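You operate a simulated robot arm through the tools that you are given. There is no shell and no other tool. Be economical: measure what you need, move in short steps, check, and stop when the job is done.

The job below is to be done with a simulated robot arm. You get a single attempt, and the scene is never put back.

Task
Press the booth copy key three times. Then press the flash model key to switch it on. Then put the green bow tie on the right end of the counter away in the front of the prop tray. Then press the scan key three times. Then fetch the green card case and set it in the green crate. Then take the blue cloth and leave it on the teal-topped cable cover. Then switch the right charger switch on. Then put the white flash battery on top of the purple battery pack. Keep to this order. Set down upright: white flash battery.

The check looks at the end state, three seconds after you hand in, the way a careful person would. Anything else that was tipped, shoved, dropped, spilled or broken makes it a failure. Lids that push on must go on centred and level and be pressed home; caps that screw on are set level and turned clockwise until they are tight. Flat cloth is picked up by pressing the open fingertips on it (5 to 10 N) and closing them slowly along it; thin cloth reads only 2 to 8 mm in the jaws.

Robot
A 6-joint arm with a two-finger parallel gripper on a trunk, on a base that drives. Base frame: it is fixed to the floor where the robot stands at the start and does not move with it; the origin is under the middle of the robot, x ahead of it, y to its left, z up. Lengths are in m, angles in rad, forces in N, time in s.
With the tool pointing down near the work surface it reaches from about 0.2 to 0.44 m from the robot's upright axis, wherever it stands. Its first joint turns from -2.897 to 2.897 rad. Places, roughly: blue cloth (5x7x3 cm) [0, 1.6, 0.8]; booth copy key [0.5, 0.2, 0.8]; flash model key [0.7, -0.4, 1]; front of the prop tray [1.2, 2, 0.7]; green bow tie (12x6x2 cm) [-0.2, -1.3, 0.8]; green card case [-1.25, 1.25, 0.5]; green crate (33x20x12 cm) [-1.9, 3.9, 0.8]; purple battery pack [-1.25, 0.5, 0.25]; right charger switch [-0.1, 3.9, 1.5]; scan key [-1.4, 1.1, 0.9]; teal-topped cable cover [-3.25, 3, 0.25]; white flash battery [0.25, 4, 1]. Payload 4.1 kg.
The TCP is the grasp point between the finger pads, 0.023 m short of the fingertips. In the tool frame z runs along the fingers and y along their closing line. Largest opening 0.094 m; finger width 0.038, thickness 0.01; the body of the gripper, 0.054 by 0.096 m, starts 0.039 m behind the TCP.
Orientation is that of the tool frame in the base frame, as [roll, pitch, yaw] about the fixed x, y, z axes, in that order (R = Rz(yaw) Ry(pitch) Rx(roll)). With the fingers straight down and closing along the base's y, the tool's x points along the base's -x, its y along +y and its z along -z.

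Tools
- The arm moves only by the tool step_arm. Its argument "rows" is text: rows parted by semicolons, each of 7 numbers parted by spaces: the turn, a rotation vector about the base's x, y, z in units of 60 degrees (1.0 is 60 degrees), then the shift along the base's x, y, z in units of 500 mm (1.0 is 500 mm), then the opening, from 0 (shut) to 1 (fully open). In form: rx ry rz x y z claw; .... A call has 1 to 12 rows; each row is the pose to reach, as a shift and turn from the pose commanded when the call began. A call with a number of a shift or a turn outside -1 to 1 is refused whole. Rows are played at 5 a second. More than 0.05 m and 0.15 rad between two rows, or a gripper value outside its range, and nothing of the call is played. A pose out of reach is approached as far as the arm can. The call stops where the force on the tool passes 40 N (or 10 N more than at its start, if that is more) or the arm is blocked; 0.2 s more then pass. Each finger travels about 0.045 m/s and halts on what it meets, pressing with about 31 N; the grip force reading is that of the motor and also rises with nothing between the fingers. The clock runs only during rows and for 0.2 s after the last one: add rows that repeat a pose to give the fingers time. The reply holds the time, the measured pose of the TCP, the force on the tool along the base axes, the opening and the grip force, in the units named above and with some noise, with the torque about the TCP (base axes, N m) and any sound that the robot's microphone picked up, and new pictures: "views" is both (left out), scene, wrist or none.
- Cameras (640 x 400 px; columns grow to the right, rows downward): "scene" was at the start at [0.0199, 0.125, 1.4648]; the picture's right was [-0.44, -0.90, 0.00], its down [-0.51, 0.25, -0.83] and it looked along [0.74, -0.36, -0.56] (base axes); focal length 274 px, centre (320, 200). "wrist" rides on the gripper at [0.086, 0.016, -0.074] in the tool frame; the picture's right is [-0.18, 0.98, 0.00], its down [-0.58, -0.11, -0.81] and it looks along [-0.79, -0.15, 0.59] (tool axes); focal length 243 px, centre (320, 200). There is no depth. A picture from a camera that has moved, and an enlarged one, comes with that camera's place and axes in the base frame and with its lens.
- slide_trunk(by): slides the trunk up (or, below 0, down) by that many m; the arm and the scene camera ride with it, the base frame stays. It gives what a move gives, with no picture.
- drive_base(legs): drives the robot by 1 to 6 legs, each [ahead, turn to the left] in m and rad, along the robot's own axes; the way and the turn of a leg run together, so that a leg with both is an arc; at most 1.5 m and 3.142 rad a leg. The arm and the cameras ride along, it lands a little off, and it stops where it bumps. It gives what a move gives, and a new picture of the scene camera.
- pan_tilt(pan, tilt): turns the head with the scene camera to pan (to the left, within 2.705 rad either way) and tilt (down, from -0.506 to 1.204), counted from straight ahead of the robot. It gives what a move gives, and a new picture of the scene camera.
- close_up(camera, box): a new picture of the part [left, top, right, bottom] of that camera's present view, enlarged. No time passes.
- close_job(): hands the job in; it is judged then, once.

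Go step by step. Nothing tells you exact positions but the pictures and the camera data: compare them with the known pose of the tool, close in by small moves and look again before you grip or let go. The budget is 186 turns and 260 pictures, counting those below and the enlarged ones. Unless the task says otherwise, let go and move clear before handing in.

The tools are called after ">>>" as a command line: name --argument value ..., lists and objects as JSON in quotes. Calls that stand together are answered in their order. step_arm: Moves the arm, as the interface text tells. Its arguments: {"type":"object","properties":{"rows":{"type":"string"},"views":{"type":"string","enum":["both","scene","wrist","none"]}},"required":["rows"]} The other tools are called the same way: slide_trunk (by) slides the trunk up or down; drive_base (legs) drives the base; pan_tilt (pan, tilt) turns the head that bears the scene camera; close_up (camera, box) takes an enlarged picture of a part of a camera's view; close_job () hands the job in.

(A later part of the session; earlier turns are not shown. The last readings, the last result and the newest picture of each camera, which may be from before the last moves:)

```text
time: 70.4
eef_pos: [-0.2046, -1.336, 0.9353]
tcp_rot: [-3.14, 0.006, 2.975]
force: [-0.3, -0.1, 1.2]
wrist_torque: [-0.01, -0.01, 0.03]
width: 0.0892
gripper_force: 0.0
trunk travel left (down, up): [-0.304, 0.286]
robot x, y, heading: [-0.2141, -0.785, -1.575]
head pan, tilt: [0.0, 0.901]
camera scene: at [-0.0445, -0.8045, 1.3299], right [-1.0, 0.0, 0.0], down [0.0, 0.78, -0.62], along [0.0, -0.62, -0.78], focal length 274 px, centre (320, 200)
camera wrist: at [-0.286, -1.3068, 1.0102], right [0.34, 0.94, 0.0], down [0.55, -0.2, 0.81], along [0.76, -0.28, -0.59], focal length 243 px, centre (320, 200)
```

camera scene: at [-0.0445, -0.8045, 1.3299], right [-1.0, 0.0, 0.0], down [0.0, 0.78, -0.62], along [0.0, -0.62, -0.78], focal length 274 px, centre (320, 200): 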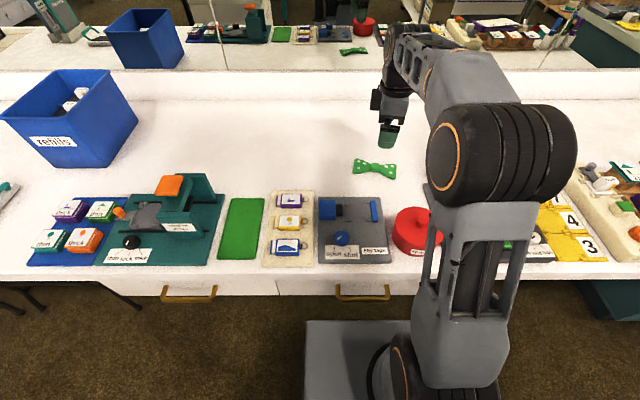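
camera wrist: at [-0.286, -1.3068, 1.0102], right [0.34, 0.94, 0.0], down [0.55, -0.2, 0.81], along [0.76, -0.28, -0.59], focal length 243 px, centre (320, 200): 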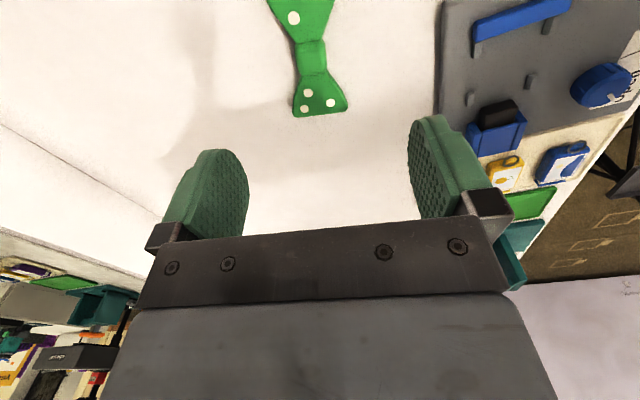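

>>> step_arm --rows "0 0 0 0.012 -0.022 -0.08 0.95;0 0 0 0.012 -0.022 -0.16 0.95;0 0 0 0.012 -0.022 -0.22 0.95;0 0 0 0.012 -0.022 -0.22 0.95"

```text
time: 71.4
eef_pos: [-0.2, -1.3444, 0.8281]
tcp_rot: [3.14, 0.005, 2.976]
force: [1.2, 0.7, 0.1]
wrist_torque: [-0.02, -0.01, 0.02]
width: 0.0894
gripper_force: 0.1
trunk travel left (down, up): [-0.304, 0.286]
robot x, y, heading: [-0.2091, -0.7873, -1.576]
head pan, tilt: [0.0, 0.901]
camera scene: at [-0.0445, -0.8045, 1.3299], right [-1.0, 0.0, 0.0], down [0.0, 0.78, -0.62], along [0.0, -0.62, -0.78], focal length 274 px, centre (320, 200)
camera wrist: at [-0.2819, -1.3159, 0.9025], right [0.34, 0.94, 0.0], down [0.55, -0.2, 0.81], along [0.76, -0.28, -0.59], focal length 243 px, centre (320, 200)
```

scene: 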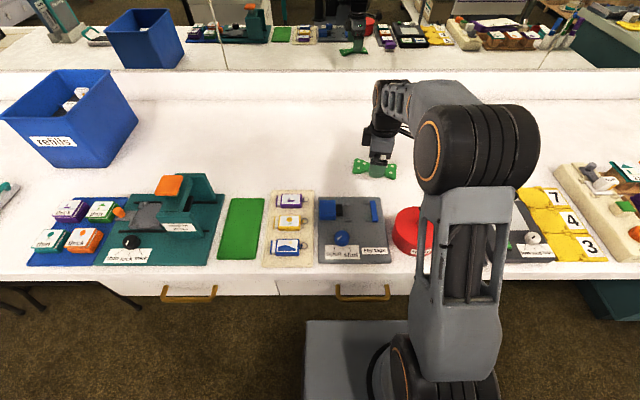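
wrist: 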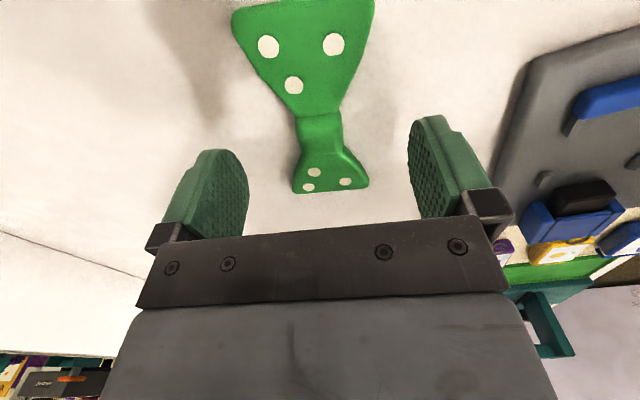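

>>> step_arm --rows "0 0 0 0 -0.004 -0.02 0.95;0 0 0 0 -0.004 -0.03 0.95;0 0 0 0 -0.004 -0.036 0.95;0 0 0 0 -0.004 -0.042 0.95" --views "wrist"

```text
time: 72.4
eef_pos: [-0.1987, -1.3467, 0.8047]
tcp_rot: [3.14, 0.004, 2.975]
force: [0.8, -0.5, -0.4]
wrist_torque: [0.02, 0.0, -0.01]
width: 0.0894
gripper_force: 0.0
trunk travel left (down, up): [-0.304, 0.286]
robot x, y, heading: [-0.2103, -0.785, -1.572]
head pan, tilt: [0.0, 0.901]
camera wrist: at [-0.281, -1.3185, 0.8801], right [0.34, 0.94, 0.0], down [0.55, -0.2, 0.81], along [0.76, -0.28, -0.59], focal length 243 px, centre (320, 200)
```

wrist: 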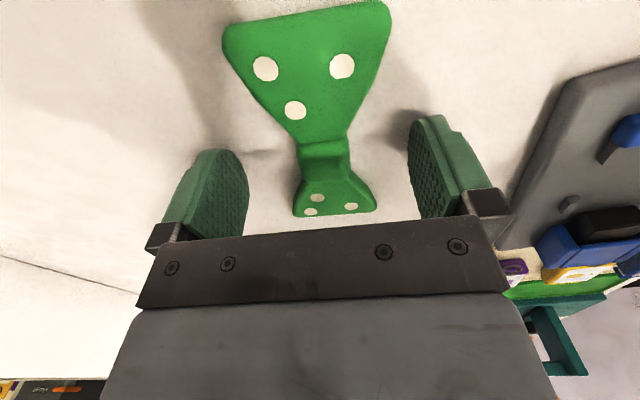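

>>> step_arm --rows "0 0 0 0 0 -0.004 0.95;0 0 0 0 0 -0.008 0.95;0 0 0 0 0 -0.012 0.95" --views "none"

```text
time: 73.2
eef_pos: [-0.1986, -1.3476, 0.8045]
tcp_rot: [-3.135, 0.006, 2.977]
force: [2.3, -1.1, 35.2]
wrist_torque: [1.84, 0.3, -0.18]
width: 0.0891
gripper_force: 0.0
trunk travel left (down, up): [-0.304, 0.286]
robot x, y, heading: [-0.2116, -0.783, -1.571]
head pan, tilt: [0.0, 0.901]
```

Touched the counter (surface z ≈ 0.78). I'll ease up a few mm and close.

>>> step_arm --rows "0 0 0 0 0 0.016 0.95;0 0 0 0 0 0.016 0.75;0 0 0 0 0 0.016 0.55;0 0 0 0 0 0.016 0.35;0 0 0 0 0 0.016 0.2;0 0 0 0 0 0.016 0.1;0 0 0 0 0 0.016 0.1" --views "wrist"

```text
time: 74.8
eef_pos: [-0.1994, -1.3489, 0.8069]
tcp_rot: [3.14, 0.005, 2.977]
force: [0.9, -0.5, 0.0]
wrist_torque: [0.0, 0.0, -0.01]
width: 0.0283
gripper_force: 31.1
trunk travel left (down, up): [-0.304, 0.286]
robot x, y, heading: [-0.2119, -0.7856, -1.573]
head pan, tilt: [0.0, 0.901]
camera wrist: at [-0.2811, -1.3195, 0.8817], right [0.34, 0.94, 0.0], down [0.55, -0.2, 0.81], along [0.76, -0.28, -0.59], focal length 243 px, centre (320, 200)
```

wrist: 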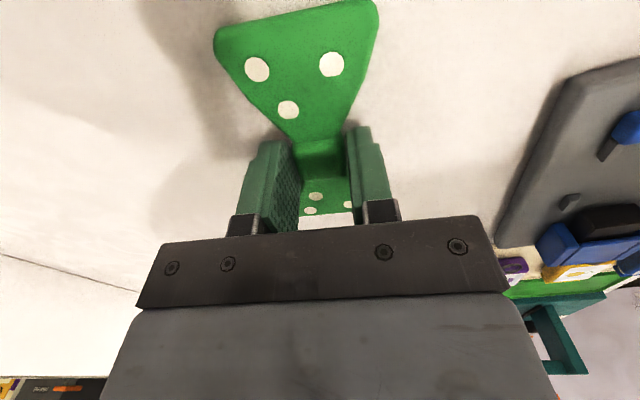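

Gripped at 28 mm. Lifting now.

>>> step_arm --rows "0 0 0 0 0 0.05 0.05;0 0 0 0 0 0.14 0.05;0 0 0 0 0 0.23 0.05;0 0 0 0 0.06 0.3 0.05;0 0 0 0 0.13 0.35 0.05;0 0 0 0 0.2 0.4 0.05;0 0 0 0 0.28 0.44 0.05;0 0 0 0 0.36 0.48 0.05;0 0 0 0 0.44 0.5 0.05" --views "wrist"

>>> slide_trunk --by 0.1

```text
time: 76.8
eef_pos: [-0.1982, -1.1273, 1.0559]
tcp_rot: [3.14, 0.006, 2.976]
force: [-0.6, 0.0, 0.1]
wrist_torque: [0.0, 0.0, -0.03]
width: 0.0277
gripper_force: 31.1
trunk travel left (down, up): [-0.304, 0.286]
robot x, y, heading: [-0.213, -0.7842, -1.575]
head pan, tilt: [0.0, 0.901]
camera wrist: at [-0.2815, -1.0987, 1.1316], right [0.34, 0.94, 0.0], down [0.55, -0.2, 0.81], along [0.76, -0.28, -0.59], focal length 243 px, centre (320, 200)
```

wrist: 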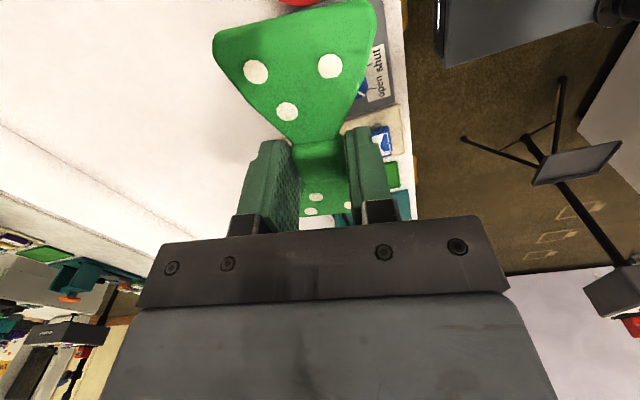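

```text
time: 78.2
eef_pos: [-0.1996, -1.1273, 1.1572]
tcp_rot: [3.137, 0.007, 2.975]
force: [0.3, -0.7, -0.3]
wrist_torque: [-0.03, 0.02, 0.0]
width: 0.0276
gripper_force: 30.9
trunk travel left (down, up): [-0.404, 0.186]
robot x, y, heading: [-0.2122, -0.7887, -1.573]
head pan, tilt: [0.0, 0.901]
```

Holding the tie. I'll back away from the counter, turn away from the stand to face north, and survey the way to the prop tray.

>>> drive_base --legs '[[-0.3, 0], [0, -3.1]]'

>>> pan_tilt --pan -0.4 --tilt 0.4

>>> pan_tilt --pan 0.8 --tilt 0.4

```text
time: 87.5
eef_pos: [-0.2342, -0.1376, 1.1569]
tcp_rot: [3.14, 0.006, -0.128]
force: [0.2, -0.1, -0.4]
wrist_torque: [-0.02, -0.01, 0.03]
width: 0.0275
gripper_force: 31.3
trunk travel left (down, up): [-0.404, 0.186]
robot x, y, heading: [-0.208, -0.4748, 1.611]
head pan, tilt: [0.0, 0.901]
camera scene: at [-0.3766, -0.4733, 1.4299], right [1.0, 0.04, 0.0], down [0.03, -0.78, -0.62], along [-0.02, 0.62, -0.78], focal length 274 px, centre (320, 200)
```

scene: 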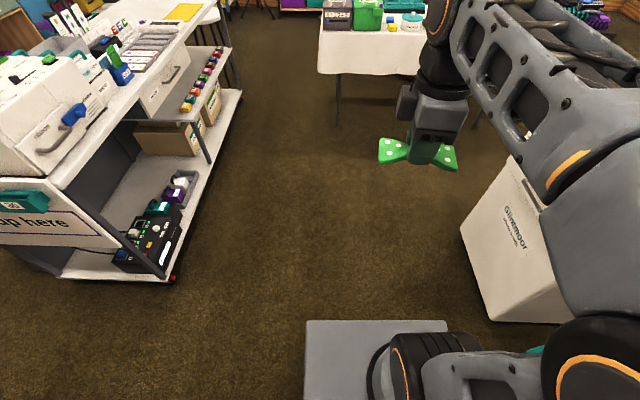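

```text
time: 88.4
eef_pos: [-0.2351, -0.1379, 1.1567]
tcp_rot: [3.139, 0.006, -0.129]
force: [0.6, 0.4, -0.8]
wrist_torque: [-0.01, 0.02, 0.0]
width: 0.0272
gripper_force: 30.7
trunk travel left (down, up): [-0.404, 0.186]
robot x, y, heading: [-0.21, -0.4805, 1.606]
head pan, tilt: [-0.4, 0.4]
camera scene: at [-0.3409, -0.4622, 1.4728], right [0.93, -0.36, 0.0], down [-0.14, -0.36, -0.92], along [0.33, 0.86, -0.39], focal length 274 px, centre (320, 200)
```

scene: 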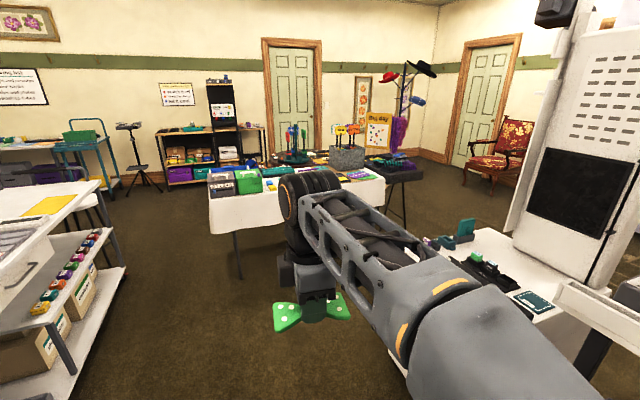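

```text
time: 89.8
eef_pos: [-0.2347, -0.1391, 1.1558]
tcp_rot: [3.14, 0.005, -0.127]
force: [0.1, 1.1, -0.4]
wrist_torque: [-0.01, -0.01, -0.01]
width: 0.0273
gripper_force: 31.3
trunk travel left (down, up): [-0.404, 0.186]
robot x, y, heading: [-0.2091, -0.4826, 1.607]
head pan, tilt: [0.799, 0.4]
camera scene: at [-0.4425, -0.4865, 1.4729], right [0.67, 0.74, 0.0], down [0.29, -0.26, -0.92], along [-0.68, 0.62, -0.39], focal length 274 px, centre (320, 200)
```

scene: 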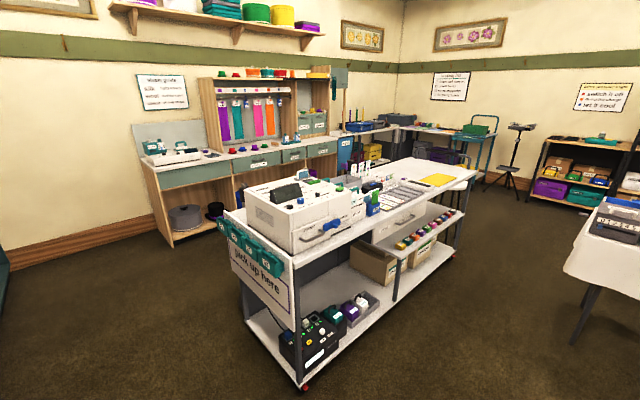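

The white-cloth table is ahead (front near y ≈ 1.35), the black prop tray table lies beyond to the right, and the cart is on the left. I'll drive to the gap between console and table and look again.

>>> drive_base --legs '[[0, -0.19], [1.3, 0], [0, -1.2]]'

>>> pan_tilt --pan 0.5 --tilt 0.6

```text
time: 100.1
eef_pos: [0.3341, 0.9174, 1.1572]
tcp_rot: [3.14, 0.006, -1.509]
force: [0.9, 0.1, -0.1]
wrist_torque: [-0.01, 0.02, 0.02]
width: 0.0272
gripper_force: 31.0
trunk travel left (down, up): [-0.404, 0.186]
robot x, y, heading: [-0.0001, 0.8254, 0.229]
head pan, tilt: [0.799, 0.4]
camera scene: at [-0.0438, 1.0544, 1.4729], right [0.85, -0.52, 0.0], down [-0.2, -0.33, -0.92], along [0.48, 0.79, -0.39], focal length 274 px, centre (320, 200)
```

scene: 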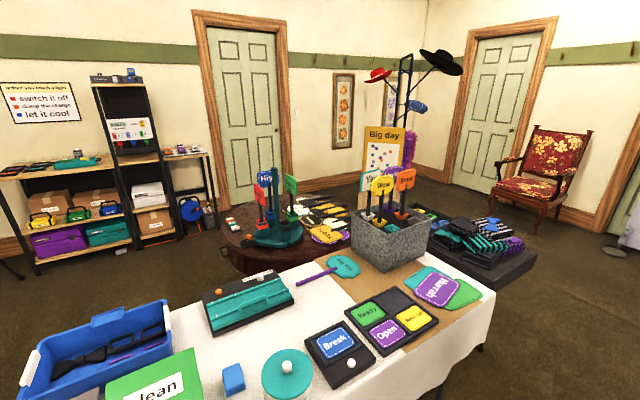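

```text
time: 100.9
eef_pos: [0.3345, 0.9175, 1.1563]
tcp_rot: [3.141, 0.006, -1.509]
force: [0.1, -0.2, -1.0]
wrist_torque: [0.04, -0.04, 0.01]
width: 0.027
gripper_force: 31.1
trunk travel left (down, up): [-0.404, 0.186]
robot x, y, heading: [0.0041, 0.8326, 0.22]
head pan, tilt: [0.499, 0.6]
camera scene: at [-0.0258, 1.0339, 1.4547], right [0.66, -0.75, 0.0], down [-0.42, -0.37, -0.83], along [0.62, 0.55, -0.56], focal length 274 px, centre (320, 200)
```

scene: 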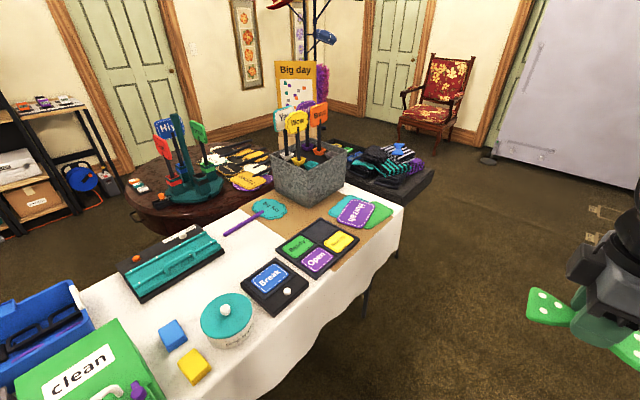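

>>> drive_base --legs '[[0, -0.12], [1.2, 0], [0, 1.45]]'

>>> pan_tilt --pan 0.1 --tilt 0.75

```text
time: 111.0
eef_pos: [1.1882, 1.2894, 1.1569]
tcp_rot: [3.138, 0.004, -0.208]
force: [0.3, 0.6, -0.4]
wrist_torque: [-0.03, 0.01, -0.01]
width: 0.0274
gripper_force: 31.4
trunk travel left (down, up): [-0.404, 0.186]
robot x, y, heading: [1.1869, 0.949, 1.525]
head pan, tilt: [0.499, 0.6]
camera scene: at [0.9779, 0.9713, 1.4547], right [0.9, 0.44, 0.0], down [0.25, -0.51, -0.83], along [-0.36, 0.74, -0.56], focal length 274 px, centre (320, 200)
```

scene: 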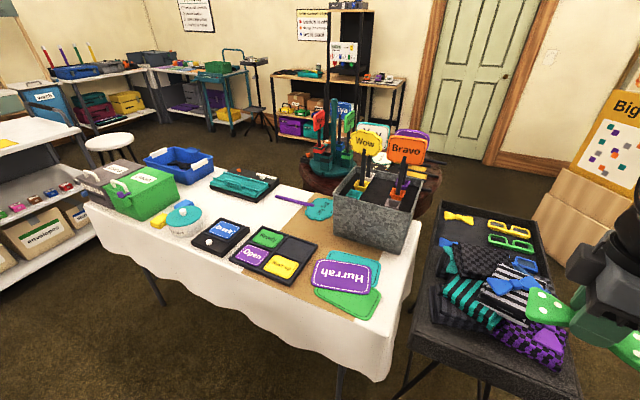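

```text
time: 111.9
eef_pos: [1.1876, 1.2895, 1.1562]
tcp_rot: [3.139, 0.004, -0.207]
force: [0.1, -0.6, -0.8]
wrist_torque: [-0.01, -0.02, -0.01]
width: 0.0276
gripper_force: 31.2
trunk travel left (down, up): [-0.404, 0.186]
robot x, y, heading: [1.1842, 0.9489, 1.528]
head pan, tilt: [0.099, 0.75]
camera scene: at [1.0122, 0.9746, 1.4418], right [1.0, 0.06, 0.0], down [0.04, -0.68, -0.73], along [-0.04, 0.73, -0.68], focal length 274 px, centre (320, 200)
```

scene: 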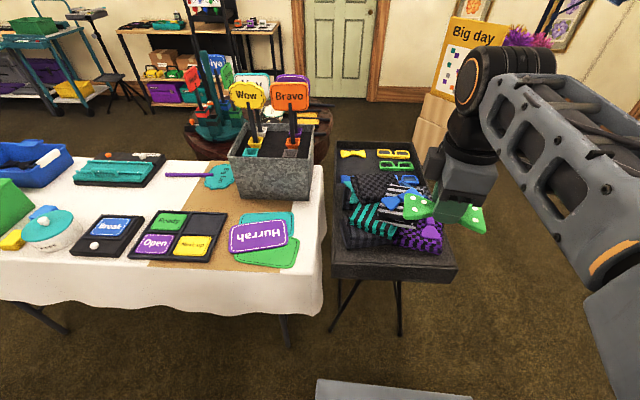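

>>> close_up --camera "scene" --box '[310, 130, 490, 290]'

```text
2.50 times, centred on (400, 210) of scene
camera zoom: at [1.0122, 0.9746, 1.4418], right [1.0, 0.06, 0.0], down [0.04, -0.68, -0.73], along [-0.04, 0.73, -0.68], focal length 684 px, centre (120, 175)
```

zoom: 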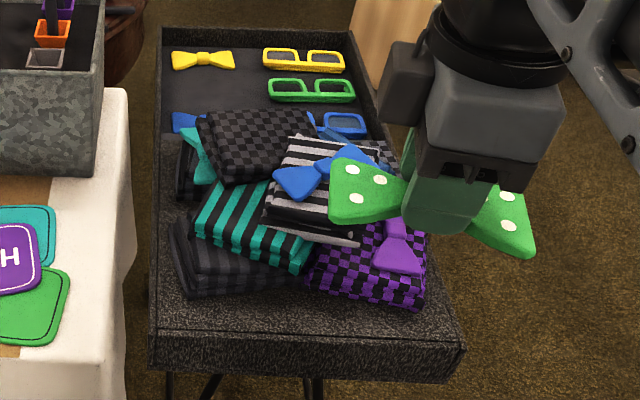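

The rimmed prop tray sits on the stand's north half, with scarves piled at the south. I'll go round to its east side, where it is within reach.

>>> drive_base --legs '[[0, -1.3], [0.82, 0], [0, 1.34], [0.9, 0], [0, 1.57]]'

>>> pan_tilt --pan 0.15 --tilt 0.85

```text
time: 131.1
eef_pos: [1.6522, 2.0237, 1.1566]
tcp_rot: [3.139, 0.004, 1.4]
force: [0.1, 0.6, 0.2]
wrist_torque: [-0.02, 0.02, 0.01]
width: 0.0275
gripper_force: 31.2
trunk travel left (down, up): [-0.404, 0.186]
robot x, y, heading: [1.9948, 2.0315, 3.135]
head pan, tilt: [0.099, 0.75]
camera scene: at [1.9707, 1.8549, 1.4418], right [-0.09, 1.0, 0.0], down [0.68, 0.06, -0.73], along [-0.73, -0.07, -0.68], focal length 274 px, centre (320, 200)
```

scene: 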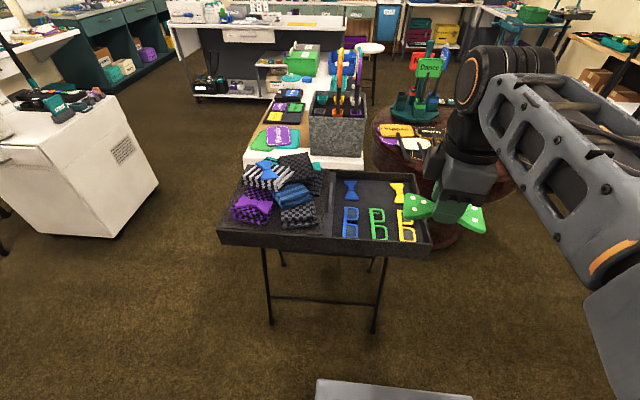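

```text
time: 131.7
eef_pos: [1.6516, 2.0215, 1.1569]
tcp_rot: [3.141, 0.005, 1.401]
force: [0.1, -0.5, 0.6]
wrist_torque: [0.02, 0.0, 0.02]
width: 0.027
gripper_force: 30.5
trunk travel left (down, up): [-0.404, 0.186]
robot x, y, heading: [1.9934, 2.0304, 3.131]
head pan, tilt: [0.15, 0.85]
camera scene: at [1.9758, 1.8515, 1.4338], right [-0.14, 0.99, 0.0], down [0.74, 0.11, -0.66], along [-0.65, -0.09, -0.75], focal length 274 px, centre (320, 200)
```

scene: 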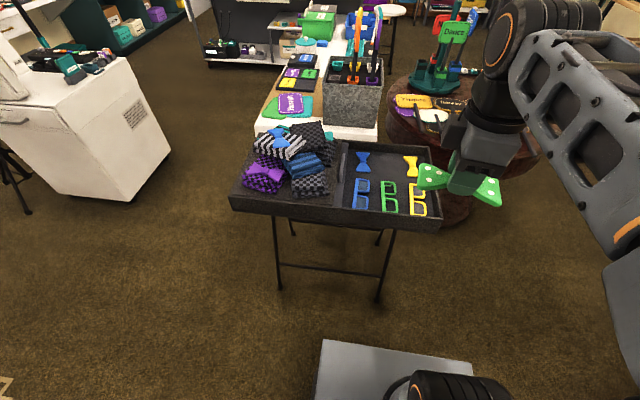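

From here I see blue and yellow bow ties with an empty gap between them at about (1.11, 2.005) in the tray's right half. I'll move closer, lower the trunk and turn the tie to match.

>>> drive_base --legs '[[0.32, 0.01]]'

>>> slide_trunk --by -0.17

>>> step_arm --rows "0 0 -0.13 0 0 0 0.05;0 0 -0.26 -0.04 0 0 0.05;0 0 -0.39 -0.08 0 0 0.05;0 0 -0.52 -0.12 0 0 0.05;0 0 -0.65 -0.16 0 0 0.05;0 0 -0.78 -0.2 0 0 0.05;0 0 -0.9 -0.24 0 0 0.05;0 0 -0.98 -0.28 0 0 0.05"

```text
time: 133.9
eef_pos: [1.3343, 2.0223, 1.1571]
tcp_rot: [3.14, 0.004, 1.407]
force: [0.7, -0.2, -0.2]
wrist_torque: [0.01, -0.03, -0.02]
width: 0.0275
gripper_force: 31.3
trunk travel left (down, up): [-0.404, 0.186]
robot x, y, heading: [1.6805, 2.0303, 3.138]
head pan, tilt: [0.15, 0.85]
camera scene: at [1.6596, 1.8531, 1.4338], right [-0.15, 0.99, 0.0], down [0.74, 0.11, -0.66], along [-0.65, -0.1, -0.75], focal length 274 px, centre (320, 200)
```

scene: 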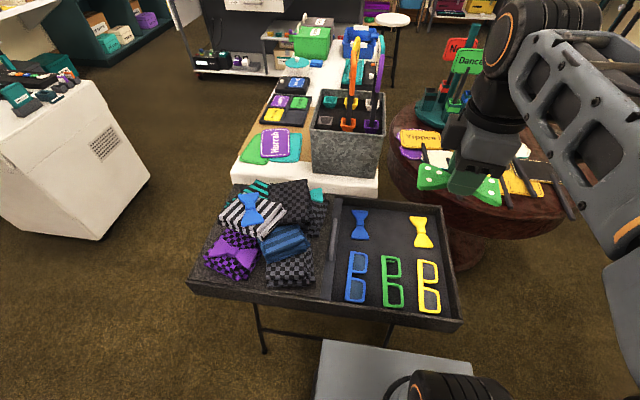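

```text
time: 135.8
eef_pos: [1.3348, 2.0221, 0.9873]
tcp_rot: [3.14, 0.004, 1.406]
force: [-0.4, 0.9, -0.4]
wrist_torque: [0.0, 0.02, -0.01]
width: 0.0271
gripper_force: 30.5
trunk travel left (down, up): [-0.234, 0.356]
robot x, y, heading: [1.6761, 2.0328, 3.14]
head pan, tilt: [0.15, 0.85]
```

```text
time: 137.6
eef_pos: [1.1946, 2.0226, 0.9857]
tcp_rot: [3.14, 0.007, 0.379]
force: [0.1, 1.0, 0.4]
wrist_torque: [0.0, 0.0, -0.02]
width: 0.0273
gripper_force: 31.5
trunk travel left (down, up): [-0.234, 0.356]
robot x, y, heading: [1.6761, 2.0338, 3.136]
head pan, tilt: [0.15, 0.85]
camera scene: at [1.6598, 1.8532, 1.2638], right [-0.15, 0.99, 0.0], down [0.74, 0.11, -0.66], along [-0.65, -0.1, -0.75], focal length 274 px, centre (320, 200)
camera wrist: at [1.2822, 2.0388, 1.0614], right [0.19, -0.98, 0.0], down [-0.58, -0.11, 0.81], along [-0.79, -0.16, -0.59], focal length 243 px, centre (320, 200)
```

scene: 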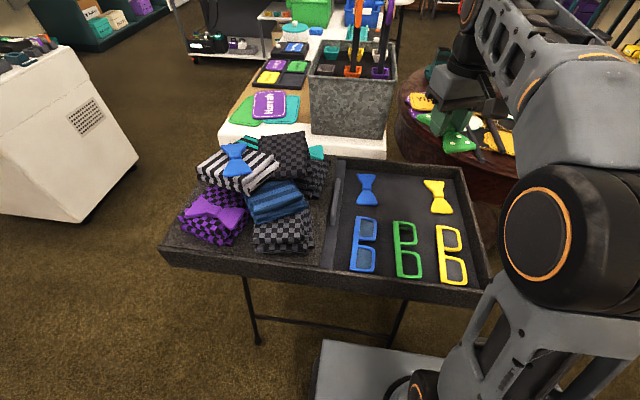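
wrist: 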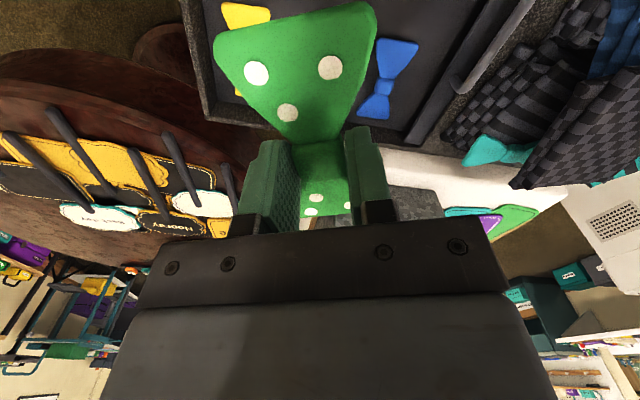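

>>> step_arm --rows "0 0 -0.12 -0.06 -0.01 0 0.05;0 0 -0.24 -0.12 -0.02 -0.04 0.05;0 0 -0.362 -0.18 -0.034 -0.1 0.05;0 0 -0.362 -0.18 -0.034 -0.18 0.05;0 0 -0.362 -0.18 -0.034 -0.26 0.05;0 0 -0.362 -0.18 -0.034 -0.34 0.05;0 0 -0.362 -0.18 -0.034 -0.36 0.05"

```text
time: 139.2
eef_pos: [1.1033, 2.0052, 0.8057]
tcp_rot: [3.14, 0.004, 0.0]
force: [-0.3, -0.3, -0.3]
wrist_torque: [-0.03, 0.01, 0.0]
width: 0.0272
gripper_force: 30.7
trunk travel left (down, up): [-0.234, 0.356]
robot x, y, heading: [1.6753, 2.0335, 3.144]
head pan, tilt: [0.15, 0.85]
camera scene: at [1.6595, 1.8531, 1.2638], right [-0.15, 0.99, 0.0], down [0.74, 0.11, -0.66], along [-0.65, -0.1, -0.75], focal length 274 px, centre (320, 200)
camera wrist: at [1.1916, 1.9881, 0.8802], right [-0.18, -0.98, 0.0], down [-0.58, 0.11, 0.81], along [-0.8, 0.15, -0.59], focal length 243 px, centre (320, 200)
```

scene: 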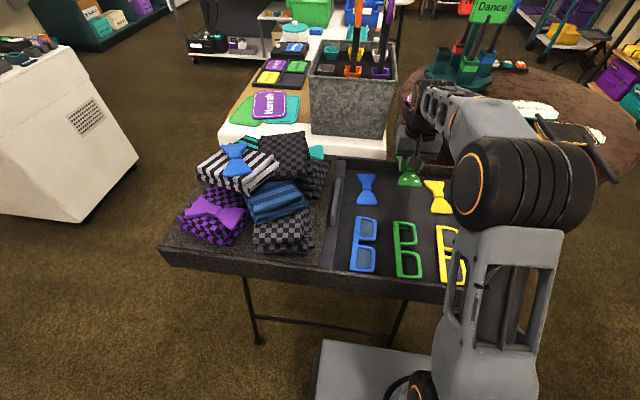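
wrist: 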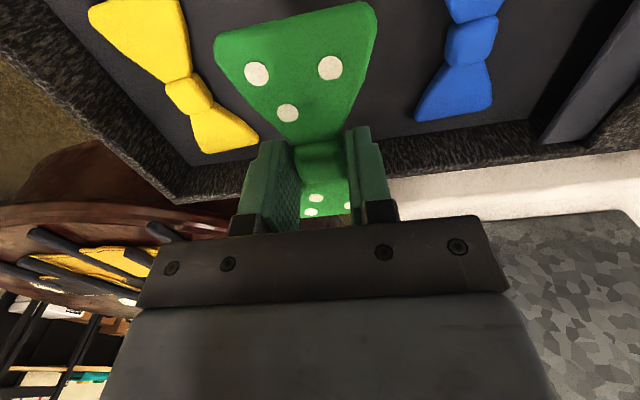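

>>> step_arm --rows "0 0 0 0.006 0 -0.08 0.05;0 0 0 0.006 0 -0.15 0.05;0 0 0 0.006 0 -0.17 0.05;0 0 0 0.006 0 -0.18 0.05;0 0 0 0.006 0 -0.186 0.05;0 0 0 0.006 0 -0.192 0.05"

```text
time: 140.2
eef_pos: [1.1059, 2.0067, 0.7239]
tcp_rot: [3.14, 0.021, -0.001]
force: [4.5, -0.7, 18.0]
wrist_torque: [0.05, -0.78, 0.03]
width: 0.0274
gripper_force: 31.0
trunk travel left (down, up): [-0.234, 0.356]
robot x, y, heading: [1.6788, 2.0328, 3.134]
head pan, tilt: [0.15, 0.85]
stopped in row 5: the force on the tool passed its limit (the readings are from after the stop); the commanded pose is now the measured one
camera scene: at [1.6614, 1.8532, 1.2639], right [-0.15, 0.99, 0.0], down [0.74, 0.11, -0.66], along [-0.65, -0.1, -0.75], focal length 274 px, centre (320, 200)
camera wrist: at [1.1948, 1.9893, 0.7974], right [-0.18, -0.98, 0.01], down [-0.57, 0.11, 0.82], along [-0.8, 0.15, -0.58], focal length 243 px, centre (320, 200)
```

scene: 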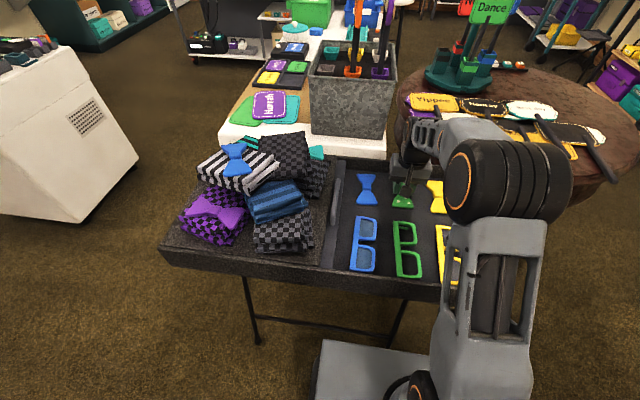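
wrist: 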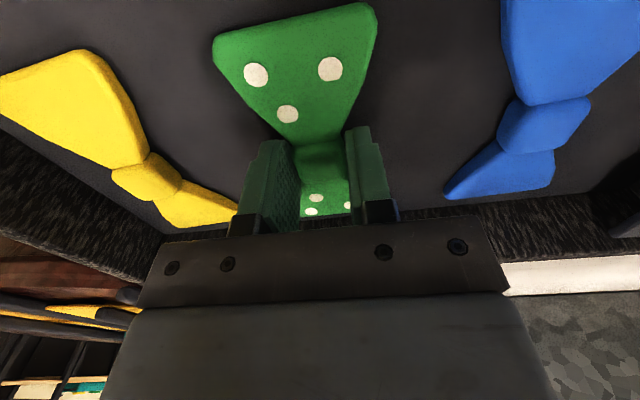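

>>> close_up --camera "scene" --box '[335, 140, 475, 240]'

>>> close_up --camera "wrist" --box '[120, 0, 520, 240]'

```text
4.00 times, centred on (405, 190) of scene
camera zoom: at [1.6614, 1.8532, 1.2639], right [-0.15, 0.99, 0.0], down [0.74, 0.11, -0.66], along [-0.65, -0.1, -0.75], focal length 1095 px, centre (-20, 240)
```

zoom: 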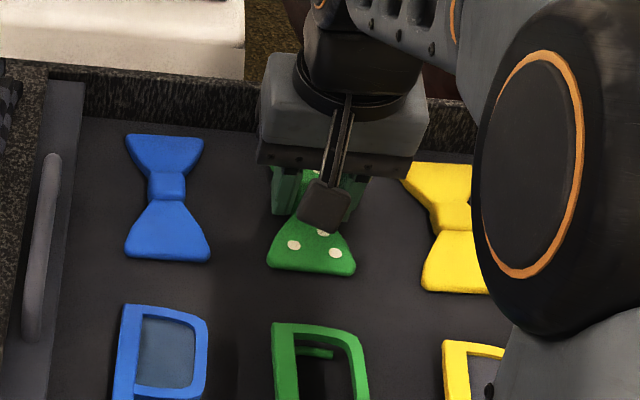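

```text
1.60 times, centred on (320, 120) of wrist
camera zoom: at [1.1948, 1.9893, 0.7974], right [-0.18, -0.98, 0.01], down [-0.57, 0.11, 0.82], along [-0.8, 0.15, -0.58], focal length 388 px, centre (320, 328)
```

zoom: 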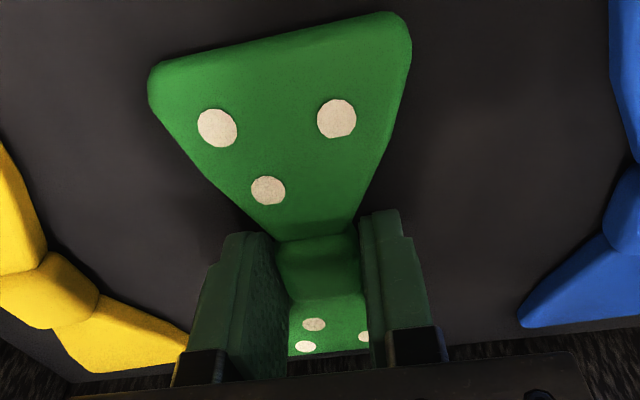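

The tie rests on the tray floor in the gap. I'll release and lift.

>>> step_arm --rows "0 0 0 0 0 0.004 0.2;0 0 0 0 0 0.004 0.35;0 0 0 0 0 0.004 0.5;0 0 0 0 0 0.004 0.6;0 0 0 0 0 0.004 0.7;0 0 0 0 0 0.06 0.7;0 0 0 0 0 0.15 0.7;0 0 0 0 0 0.24 0.7;0 0 0 0 0 0.34 0.7;0 0 0 0.06 0 0.4 0.7;0 0 0 0.14 0 0.44 0.7;0 0 0 0.22 0 0.48 0.7" --views "scene"

>>> close_up --camera "scene" --box '[325, 140, 505, 300]'

```text
time: 142.8
eef_pos: [1.2145, 2.0038, 0.9597]
tcp_rot: [3.14, 0.014, 0.001]
force: [-1.2, 0.1, -0.6]
wrist_torque: [0.03, 0.01, 0.01]
width: 0.0658
gripper_force: 0.0
trunk travel left (down, up): [-0.234, 0.356]
robot x, y, heading: [1.6775, 2.0346, 3.133]
head pan, tilt: [0.15, 0.85]
camera scene: at [1.6592, 1.8532, 1.2638], right [-0.15, 0.99, 0.0], down [0.74, 0.11, -0.66], along [-0.65, -0.1, -0.75], focal length 274 px, centre (320, 200)
```

scene: 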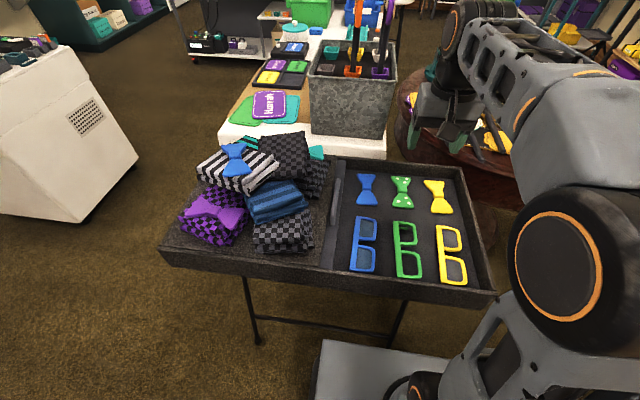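

```text
2.50 times, centred on (415, 220) of scene
camera zoom: at [1.6592, 1.8532, 1.2638], right [-0.15, 0.99, 0.0], down [0.74, 0.11, -0.66], along [-0.65, -0.1, -0.75], focal length 684 px, centre (82, 150)
```

zoom: 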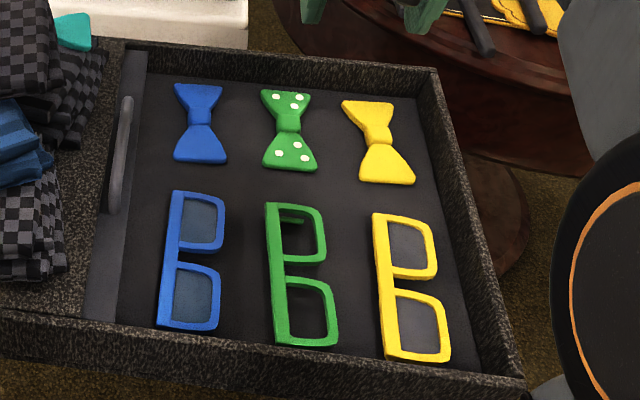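

The green tie lies neatly between the blue and yellow ones. Next is the scan key on the cart, so I'll tuck the arm and drive back around.

>>> step_arm --rows "0 0 0 0.06 0 0.04 0.4;0 0 0 0.12 0 0.08 0.2;0 0 0 0.18 0 0.1 0;0 0 0 0.24 0 0.1 0" --views "none"

>>> slide_trunk --by 0.2

>>> drive_base --legs '[[-0.3, 0], [0, 1.57], [1.12, 0], [0, -1.57], [1.5, 0]]'

>>> pan_tilt --pan 0.0 --tilt 0.5

```text
time: 143.8
eef_pos: [1.3354, 2.0028, 1.0107]
tcp_rot: [3.139, 0.016, 0.0]
force: [0.7, -0.9, -0.4]
wrist_torque: [0.01, 0.0, 0.01]
width: 0.0
gripper_force: 22.1
trunk travel left (down, up): [-0.234, 0.356]
robot x, y, heading: [1.6761, 2.0333, 3.138]
head pan, tilt: [0.15, 0.85]
```

```text
time: 146.0
eef_pos: [1.3344, 2.0036, 1.2109]
tcp_rot: [3.141, 0.014, 0.0]
force: [0.1, 0.3, -0.7]
wrist_torque: [0.0, 0.01, -0.01]
width: 0.0
gripper_force: 31.1
trunk travel left (down, up): [-0.434, 0.156]
robot x, y, heading: [1.6757, 2.0349, 3.142]
head pan, tilt: [0.15, 0.85]
```

```text
time: 168.0
eef_pos: [0.16, 0.8921, 1.2106]
tcp_rot: [3.139, 0.016, 0.0]
force: [0.1, 0.1, -0.1]
wrist_torque: [0.02, 0.0, 0.0]
width: 0.0001
gripper_force: 31.3
trunk travel left (down, up): [-0.434, 0.156]
robot x, y, heading: [0.5079, 0.9222, 3.134]
head pan, tilt: [0.15, 0.85]
camera scene: at [0.486, 0.7409, 1.4638], right [-0.15, 0.99, 0.0], down [0.74, 0.11, -0.66], along [-0.65, -0.1, -0.75], focal length 274 px, centre (320, 200)
```

scene: 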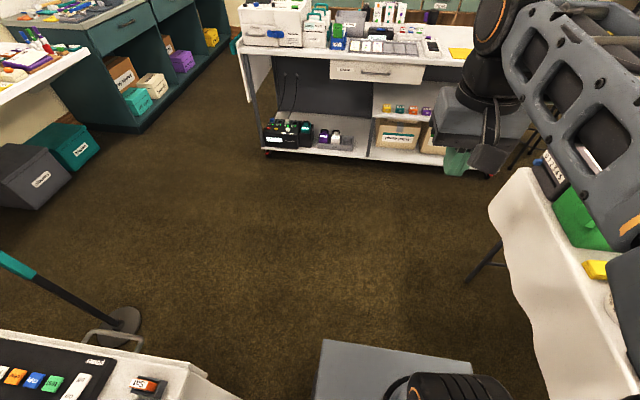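

```text
time: 168.9
eef_pos: [0.1606, 0.8902, 1.2102]
tcp_rot: [3.14, 0.014, 0.001]
force: [-0.2, 0.2, -0.1]
wrist_torque: [0.02, -0.01, -0.02]
width: 0.0002
gripper_force: 31.1
trunk travel left (down, up): [-0.434, 0.156]
robot x, y, heading: [0.5043, 0.9226, 3.137]
head pan, tilt: [0.0, 0.499]
camera scene: at [0.4724, 0.7526, 1.4937], right [0.0, 1.0, 0.0], down [0.48, 0.0, -0.88], along [-0.88, 0.0, -0.48], focal length 274 px, centre (320, 200)
```

scene: 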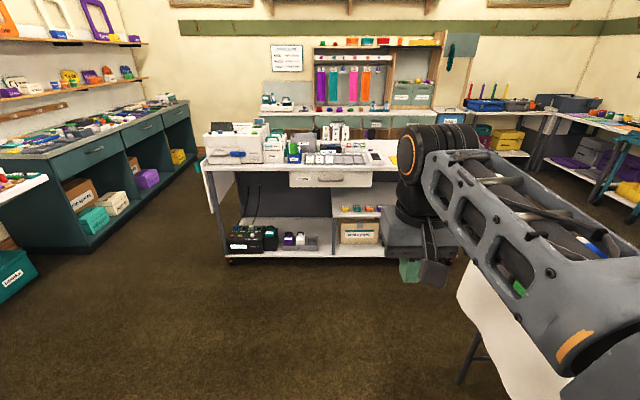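

>>> drive_base --legs '[[0.9, 0]]'

>>> pan_tilt --pan 0.0 --tilt 0.75

>>> close_up --camera "scene" --box '[200, 60, 460, 220]'

```text
time: 173.7
eef_pos: [-0.7661, 0.9031, 1.21]
tcp_rot: [3.139, 0.016, -0.011]
force: [-0.2, 0.5, 1.5]
wrist_torque: [-0.02, -0.02, 0.01]
width: 0.0001
gripper_force: 30.9
trunk travel left (down, up): [-0.434, 0.156]
robot x, y, heading: [-0.4212, 0.9308, 3.126]
head pan, tilt: [0.0, 0.499]
camera scene: at [-0.4564, 0.7608, 1.4938], right [0.01, 1.0, 0.0], down [0.48, -0.01, -0.88], along [-0.88, 0.01, -0.48], focal length 274 px, centre (320, 200)
```

scene: 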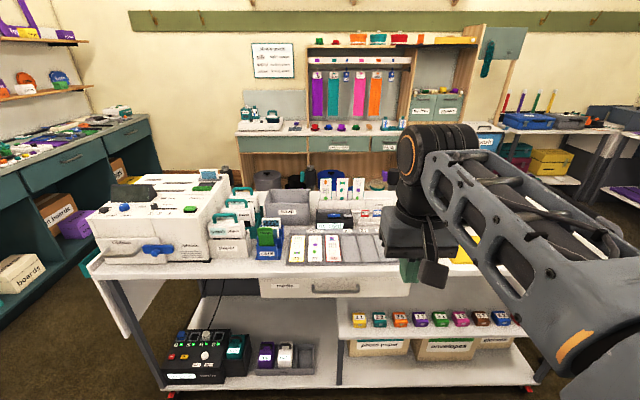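

```text
time: 174.5
eef_pos: [-0.7663, 0.9028, 1.2099]
tcp_rot: [3.141, 0.016, -0.009]
force: [0.0, 0.7, 0.5]
wrist_torque: [0.0, -0.02, -0.02]
width: 0.0002
gripper_force: 30.9
trunk travel left (down, up): [-0.434, 0.156]
robot x, y, heading: [-0.422, 0.9276, 3.128]
head pan, tilt: [0.0, 0.75]
camera scene: at [-0.4483, 0.7607, 1.4719], right [0.01, 1.0, 0.0], down [0.68, -0.01, -0.73], along [-0.73, 0.01, -0.68], focal length 274 px, centre (320, 200)
```

scene: 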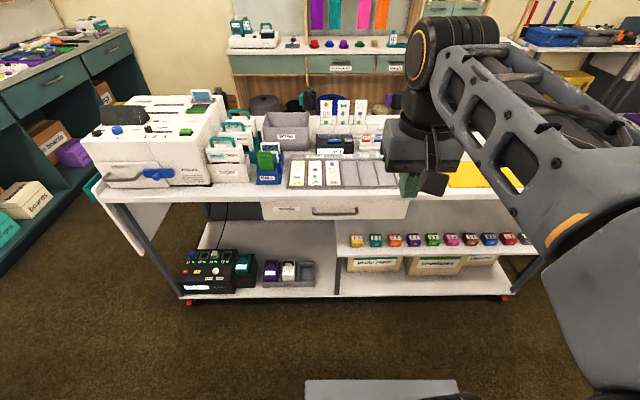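

```text
2.46 times, centred on (330, 140) of scene
camera zoom: at [-0.4483, 0.7607, 1.4719], right [0.01, 1.0, 0.0], down [0.68, -0.01, -0.73], along [-0.73, 0.01, -0.68], focal length 674 px, centre (295, 348)
```

zoom: 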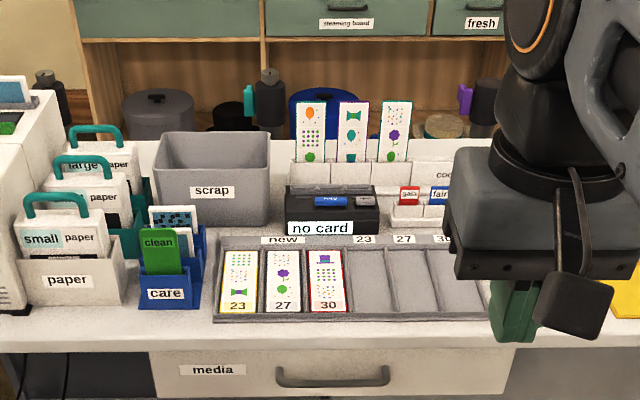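

The scan key spot is hidden behind the gripper. I'll swing the gripper aside.

>>> step_arm --rows "0 0 0 0 0.08 0 0;0 0 0 0.02 0.16 0 0;0 0 0 0.06 0.24 0 0;0 0 0 0.1 0.32 0 0;0 0 0 0.15 0.4 0 0;0 0 0 0.2 0.48 0 0" --views "scene"

>>> close_up --camera "scene" --box '[270, 80, 510, 230]'

```text
time: 175.9
eef_pos: [-0.665, 1.144, 1.2102]
tcp_rot: [3.14, 0.017, -0.009]
force: [-0.1, 0.1, -0.2]
wrist_torque: [0.01, 0.01, -0.01]
width: 0.0
gripper_force: 30.6
trunk travel left (down, up): [-0.434, 0.156]
robot x, y, heading: [-0.4237, 0.9294, 3.126]
head pan, tilt: [0.0, 0.75]
camera scene: at [-0.4482, 0.761, 1.4719], right [0.01, 1.0, 0.0], down [0.68, -0.01, -0.73], along [-0.73, 0.01, -0.68], focal length 274 px, centre (320, 200)
```

scene: 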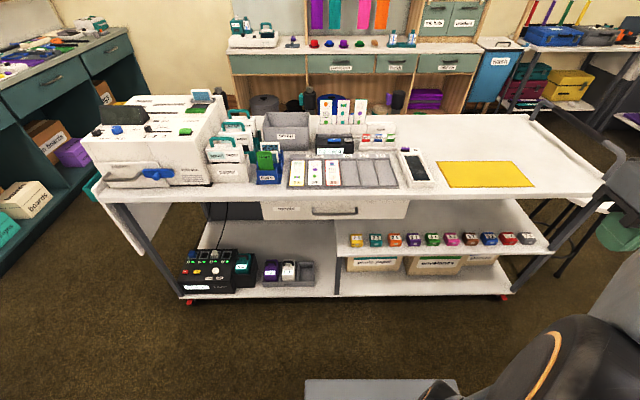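

```text
2.67 times, centred on (390, 155) of scene
camera zoom: at [-0.4482, 0.761, 1.4719], right [0.01, 1.0, 0.0], down [0.68, -0.01, -0.73], along [-0.73, 0.01, -0.68], focal length 730 px, centre (133, 320)
```

zoom: 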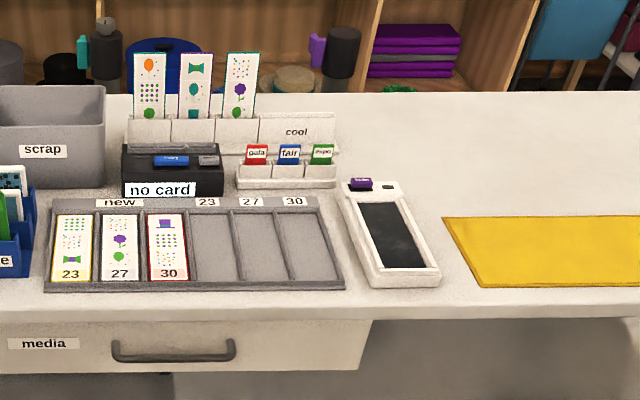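

>>> close_up --camera "scene" --box '[310, 125, 440, 190]'

>>> close_up --camera "scene" --box '[385, 138, 425, 163]'

```text
4.92 times, centred on (375, 158) of scene
camera zoom: at [-0.4482, 0.761, 1.4719], right [0.01, 1.0, 0.0], down [0.68, -0.01, -0.73], along [-0.73, 0.01, -0.68], focal length 1347 px, centre (49, 409)
```

zoom: 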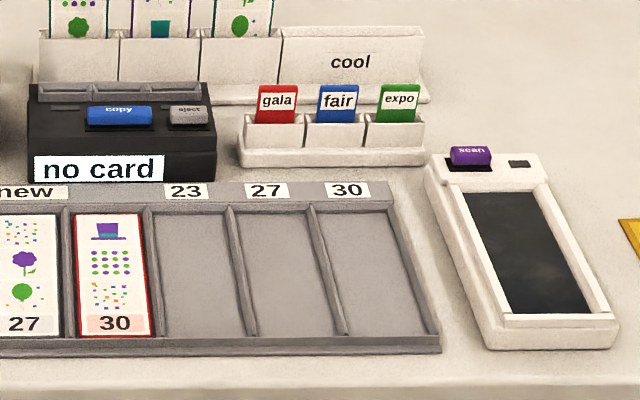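

```text
16.00 times, centred on (405, 150) of scene
camera zoom: at [-0.4482, 0.761, 1.4719], right [0.01, 1.0, 0.0], down [0.68, -0.01, -0.73], along [-0.73, 0.01, -0.68], focal length 4378 px, centre (-1040, 992)
```

zoom: 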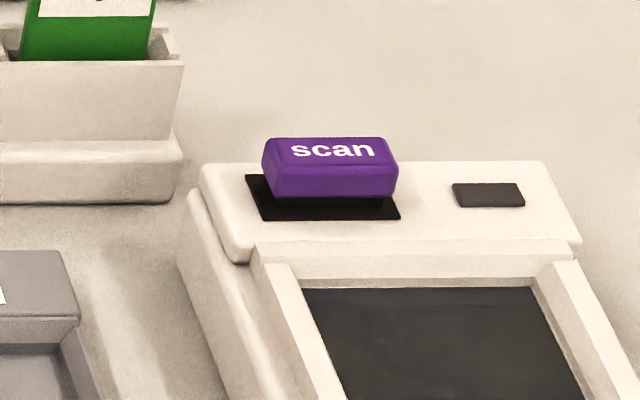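

The scan key is the purple one at about (-1.37, 1.11, 0.89). I'll drive closer to the cart.

>>> drive_base --legs '[[0, -0.44], [0.41, 0], [0, 0.45]]'

```text
time: 181.1
eef_pos: [-1.0471, 1.3159, 1.2089]
tcp_rot: [3.14, 0.015, 0.017]
force: [-0.2, 0.1, -0.3]
wrist_torque: [0.01, 0.0, 0.0]
width: 0.0001
gripper_force: 30.9
trunk travel left (down, up): [-0.434, 0.156]
robot x, y, heading: [-0.7984, 1.1101, -3.132]
head pan, tilt: [0.0, 0.75]
camera scene: at [-0.819, 0.9393, 1.4718], right [-0.01, 1.0, 0.0], down [0.68, 0.01, -0.73], along [-0.73, -0.01, -0.68], focal length 274 px, centre (320, 200)
```

scene: 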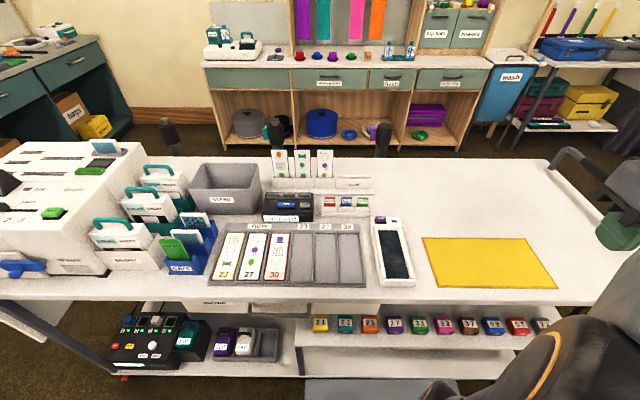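

>>> step_arm --rows "0 0 0 -0.05 -0.06 0 0;0 0 0 -0.1 -0.12 0 0;0 0 0 -0.16 -0.18 -0.03 0;0 0 0 -0.22 -0.24 -0.06 0;0 0 0 -0.29 -0.29 -0.09 0;0 0 0 -0.36 -0.33 -0.13 0;0 0 0 -0.43 -0.37 -0.17 0;0 0 0 -0.5 -0.4 -0.21 0;0 0 0 -0.56 -0.426 -0.27 0;0 0 0 -0.61 -0.426 -0.34 0;0 0 0 -0.61 -0.426 -0.4 0"

```text
time: 183.5
eef_pos: [-1.3523, 1.1035, 1.008]
tcp_rot: [3.14, 0.019, 0.015]
force: [0.4, -0.7, -0.9]
wrist_torque: [0.02, -0.03, 0.01]
width: 0.0
gripper_force: 30.7
trunk travel left (down, up): [-0.434, 0.156]
robot x, y, heading: [-0.7996, 1.1078, -3.128]
head pan, tilt: [0.0, 0.75]
camera scene: at [-0.8194, 0.9394, 1.4719], right [-0.01, 1.0, 0.0], down [0.68, 0.01, -0.73], along [-0.73, -0.01, -0.68], focal length 274 px, centre (320, 200)
camera wrist: at [-1.2635, 1.0878, 1.082], right [-0.17, -0.99, 0.0], down [-0.57, 0.1, 0.82], along [-0.8, 0.13, -0.58], focal length 243 px, centre (320, 200)
```

scene: 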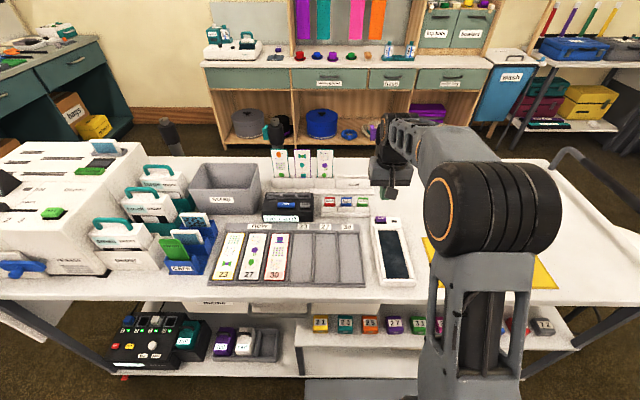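
wrist: 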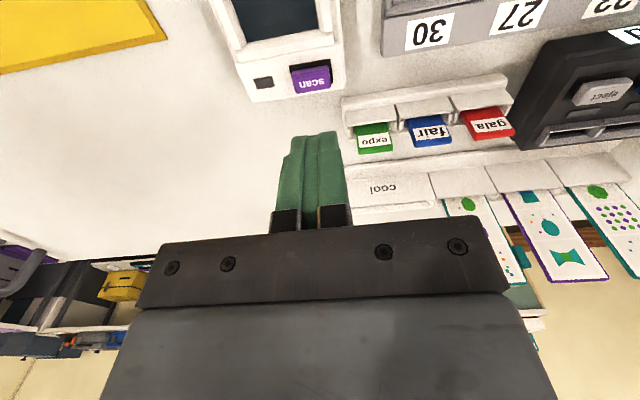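

>>> step_arm --rows "0 0 0 -0.004 0.01 -0.06 0;0 0 0 -0.006 0.012 -0.12 0;0 0 0 -0.006 0.012 -0.13 0" --views "wrist"

```text
time: 184.3
eef_pos: [-1.3543, 1.1077, 0.9449]
tcp_rot: [3.139, 0.015, 0.017]
force: [0.5, 0.4, 0.8]
wrist_torque: [-0.05, 0.01, 0.01]
width: 0.0002
gripper_force: 30.8
trunk travel left (down, up): [-0.434, 0.156]
robot x, y, heading: [-0.8003, 1.1084, -3.134]
head pan, tilt: [0.0, 0.75]
camera wrist: at [-1.2659, 1.0926, 1.0182], right [-0.17, -0.99, 0.0], down [-0.57, 0.1, 0.82], along [-0.8, 0.13, -0.58], focal length 243 px, centre (320, 200)
```

wrist: 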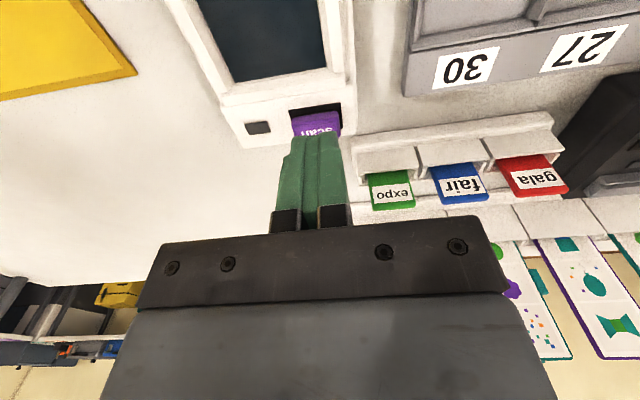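

>>> step_arm --rows "0 0 0 0.002 0 -0.012 0;0 0 0 0.002 0 -0.02 0;0 0 0 0.002 0 -0.024 0;0 0 0 0.002 0 -0.028 0;0 0 0 0.002 0 -0.032 0;0 0 0 0.002 0 -0.036 0" --views "none"

```text
time: 185.7
eef_pos: [-1.3537, 1.1105, 0.9273]
tcp_rot: [3.141, 0.017, 0.016]
force: [-0.3, -0.2, -1.2]
wrist_torque: [0.05, -0.03, 0.0]
width: 0.0
gripper_force: 31.4
trunk travel left (down, up): [-0.434, 0.156]
robot x, y, heading: [-0.7986, 1.1106, -3.124]
head pan, tilt: [0.0, 0.75]
```

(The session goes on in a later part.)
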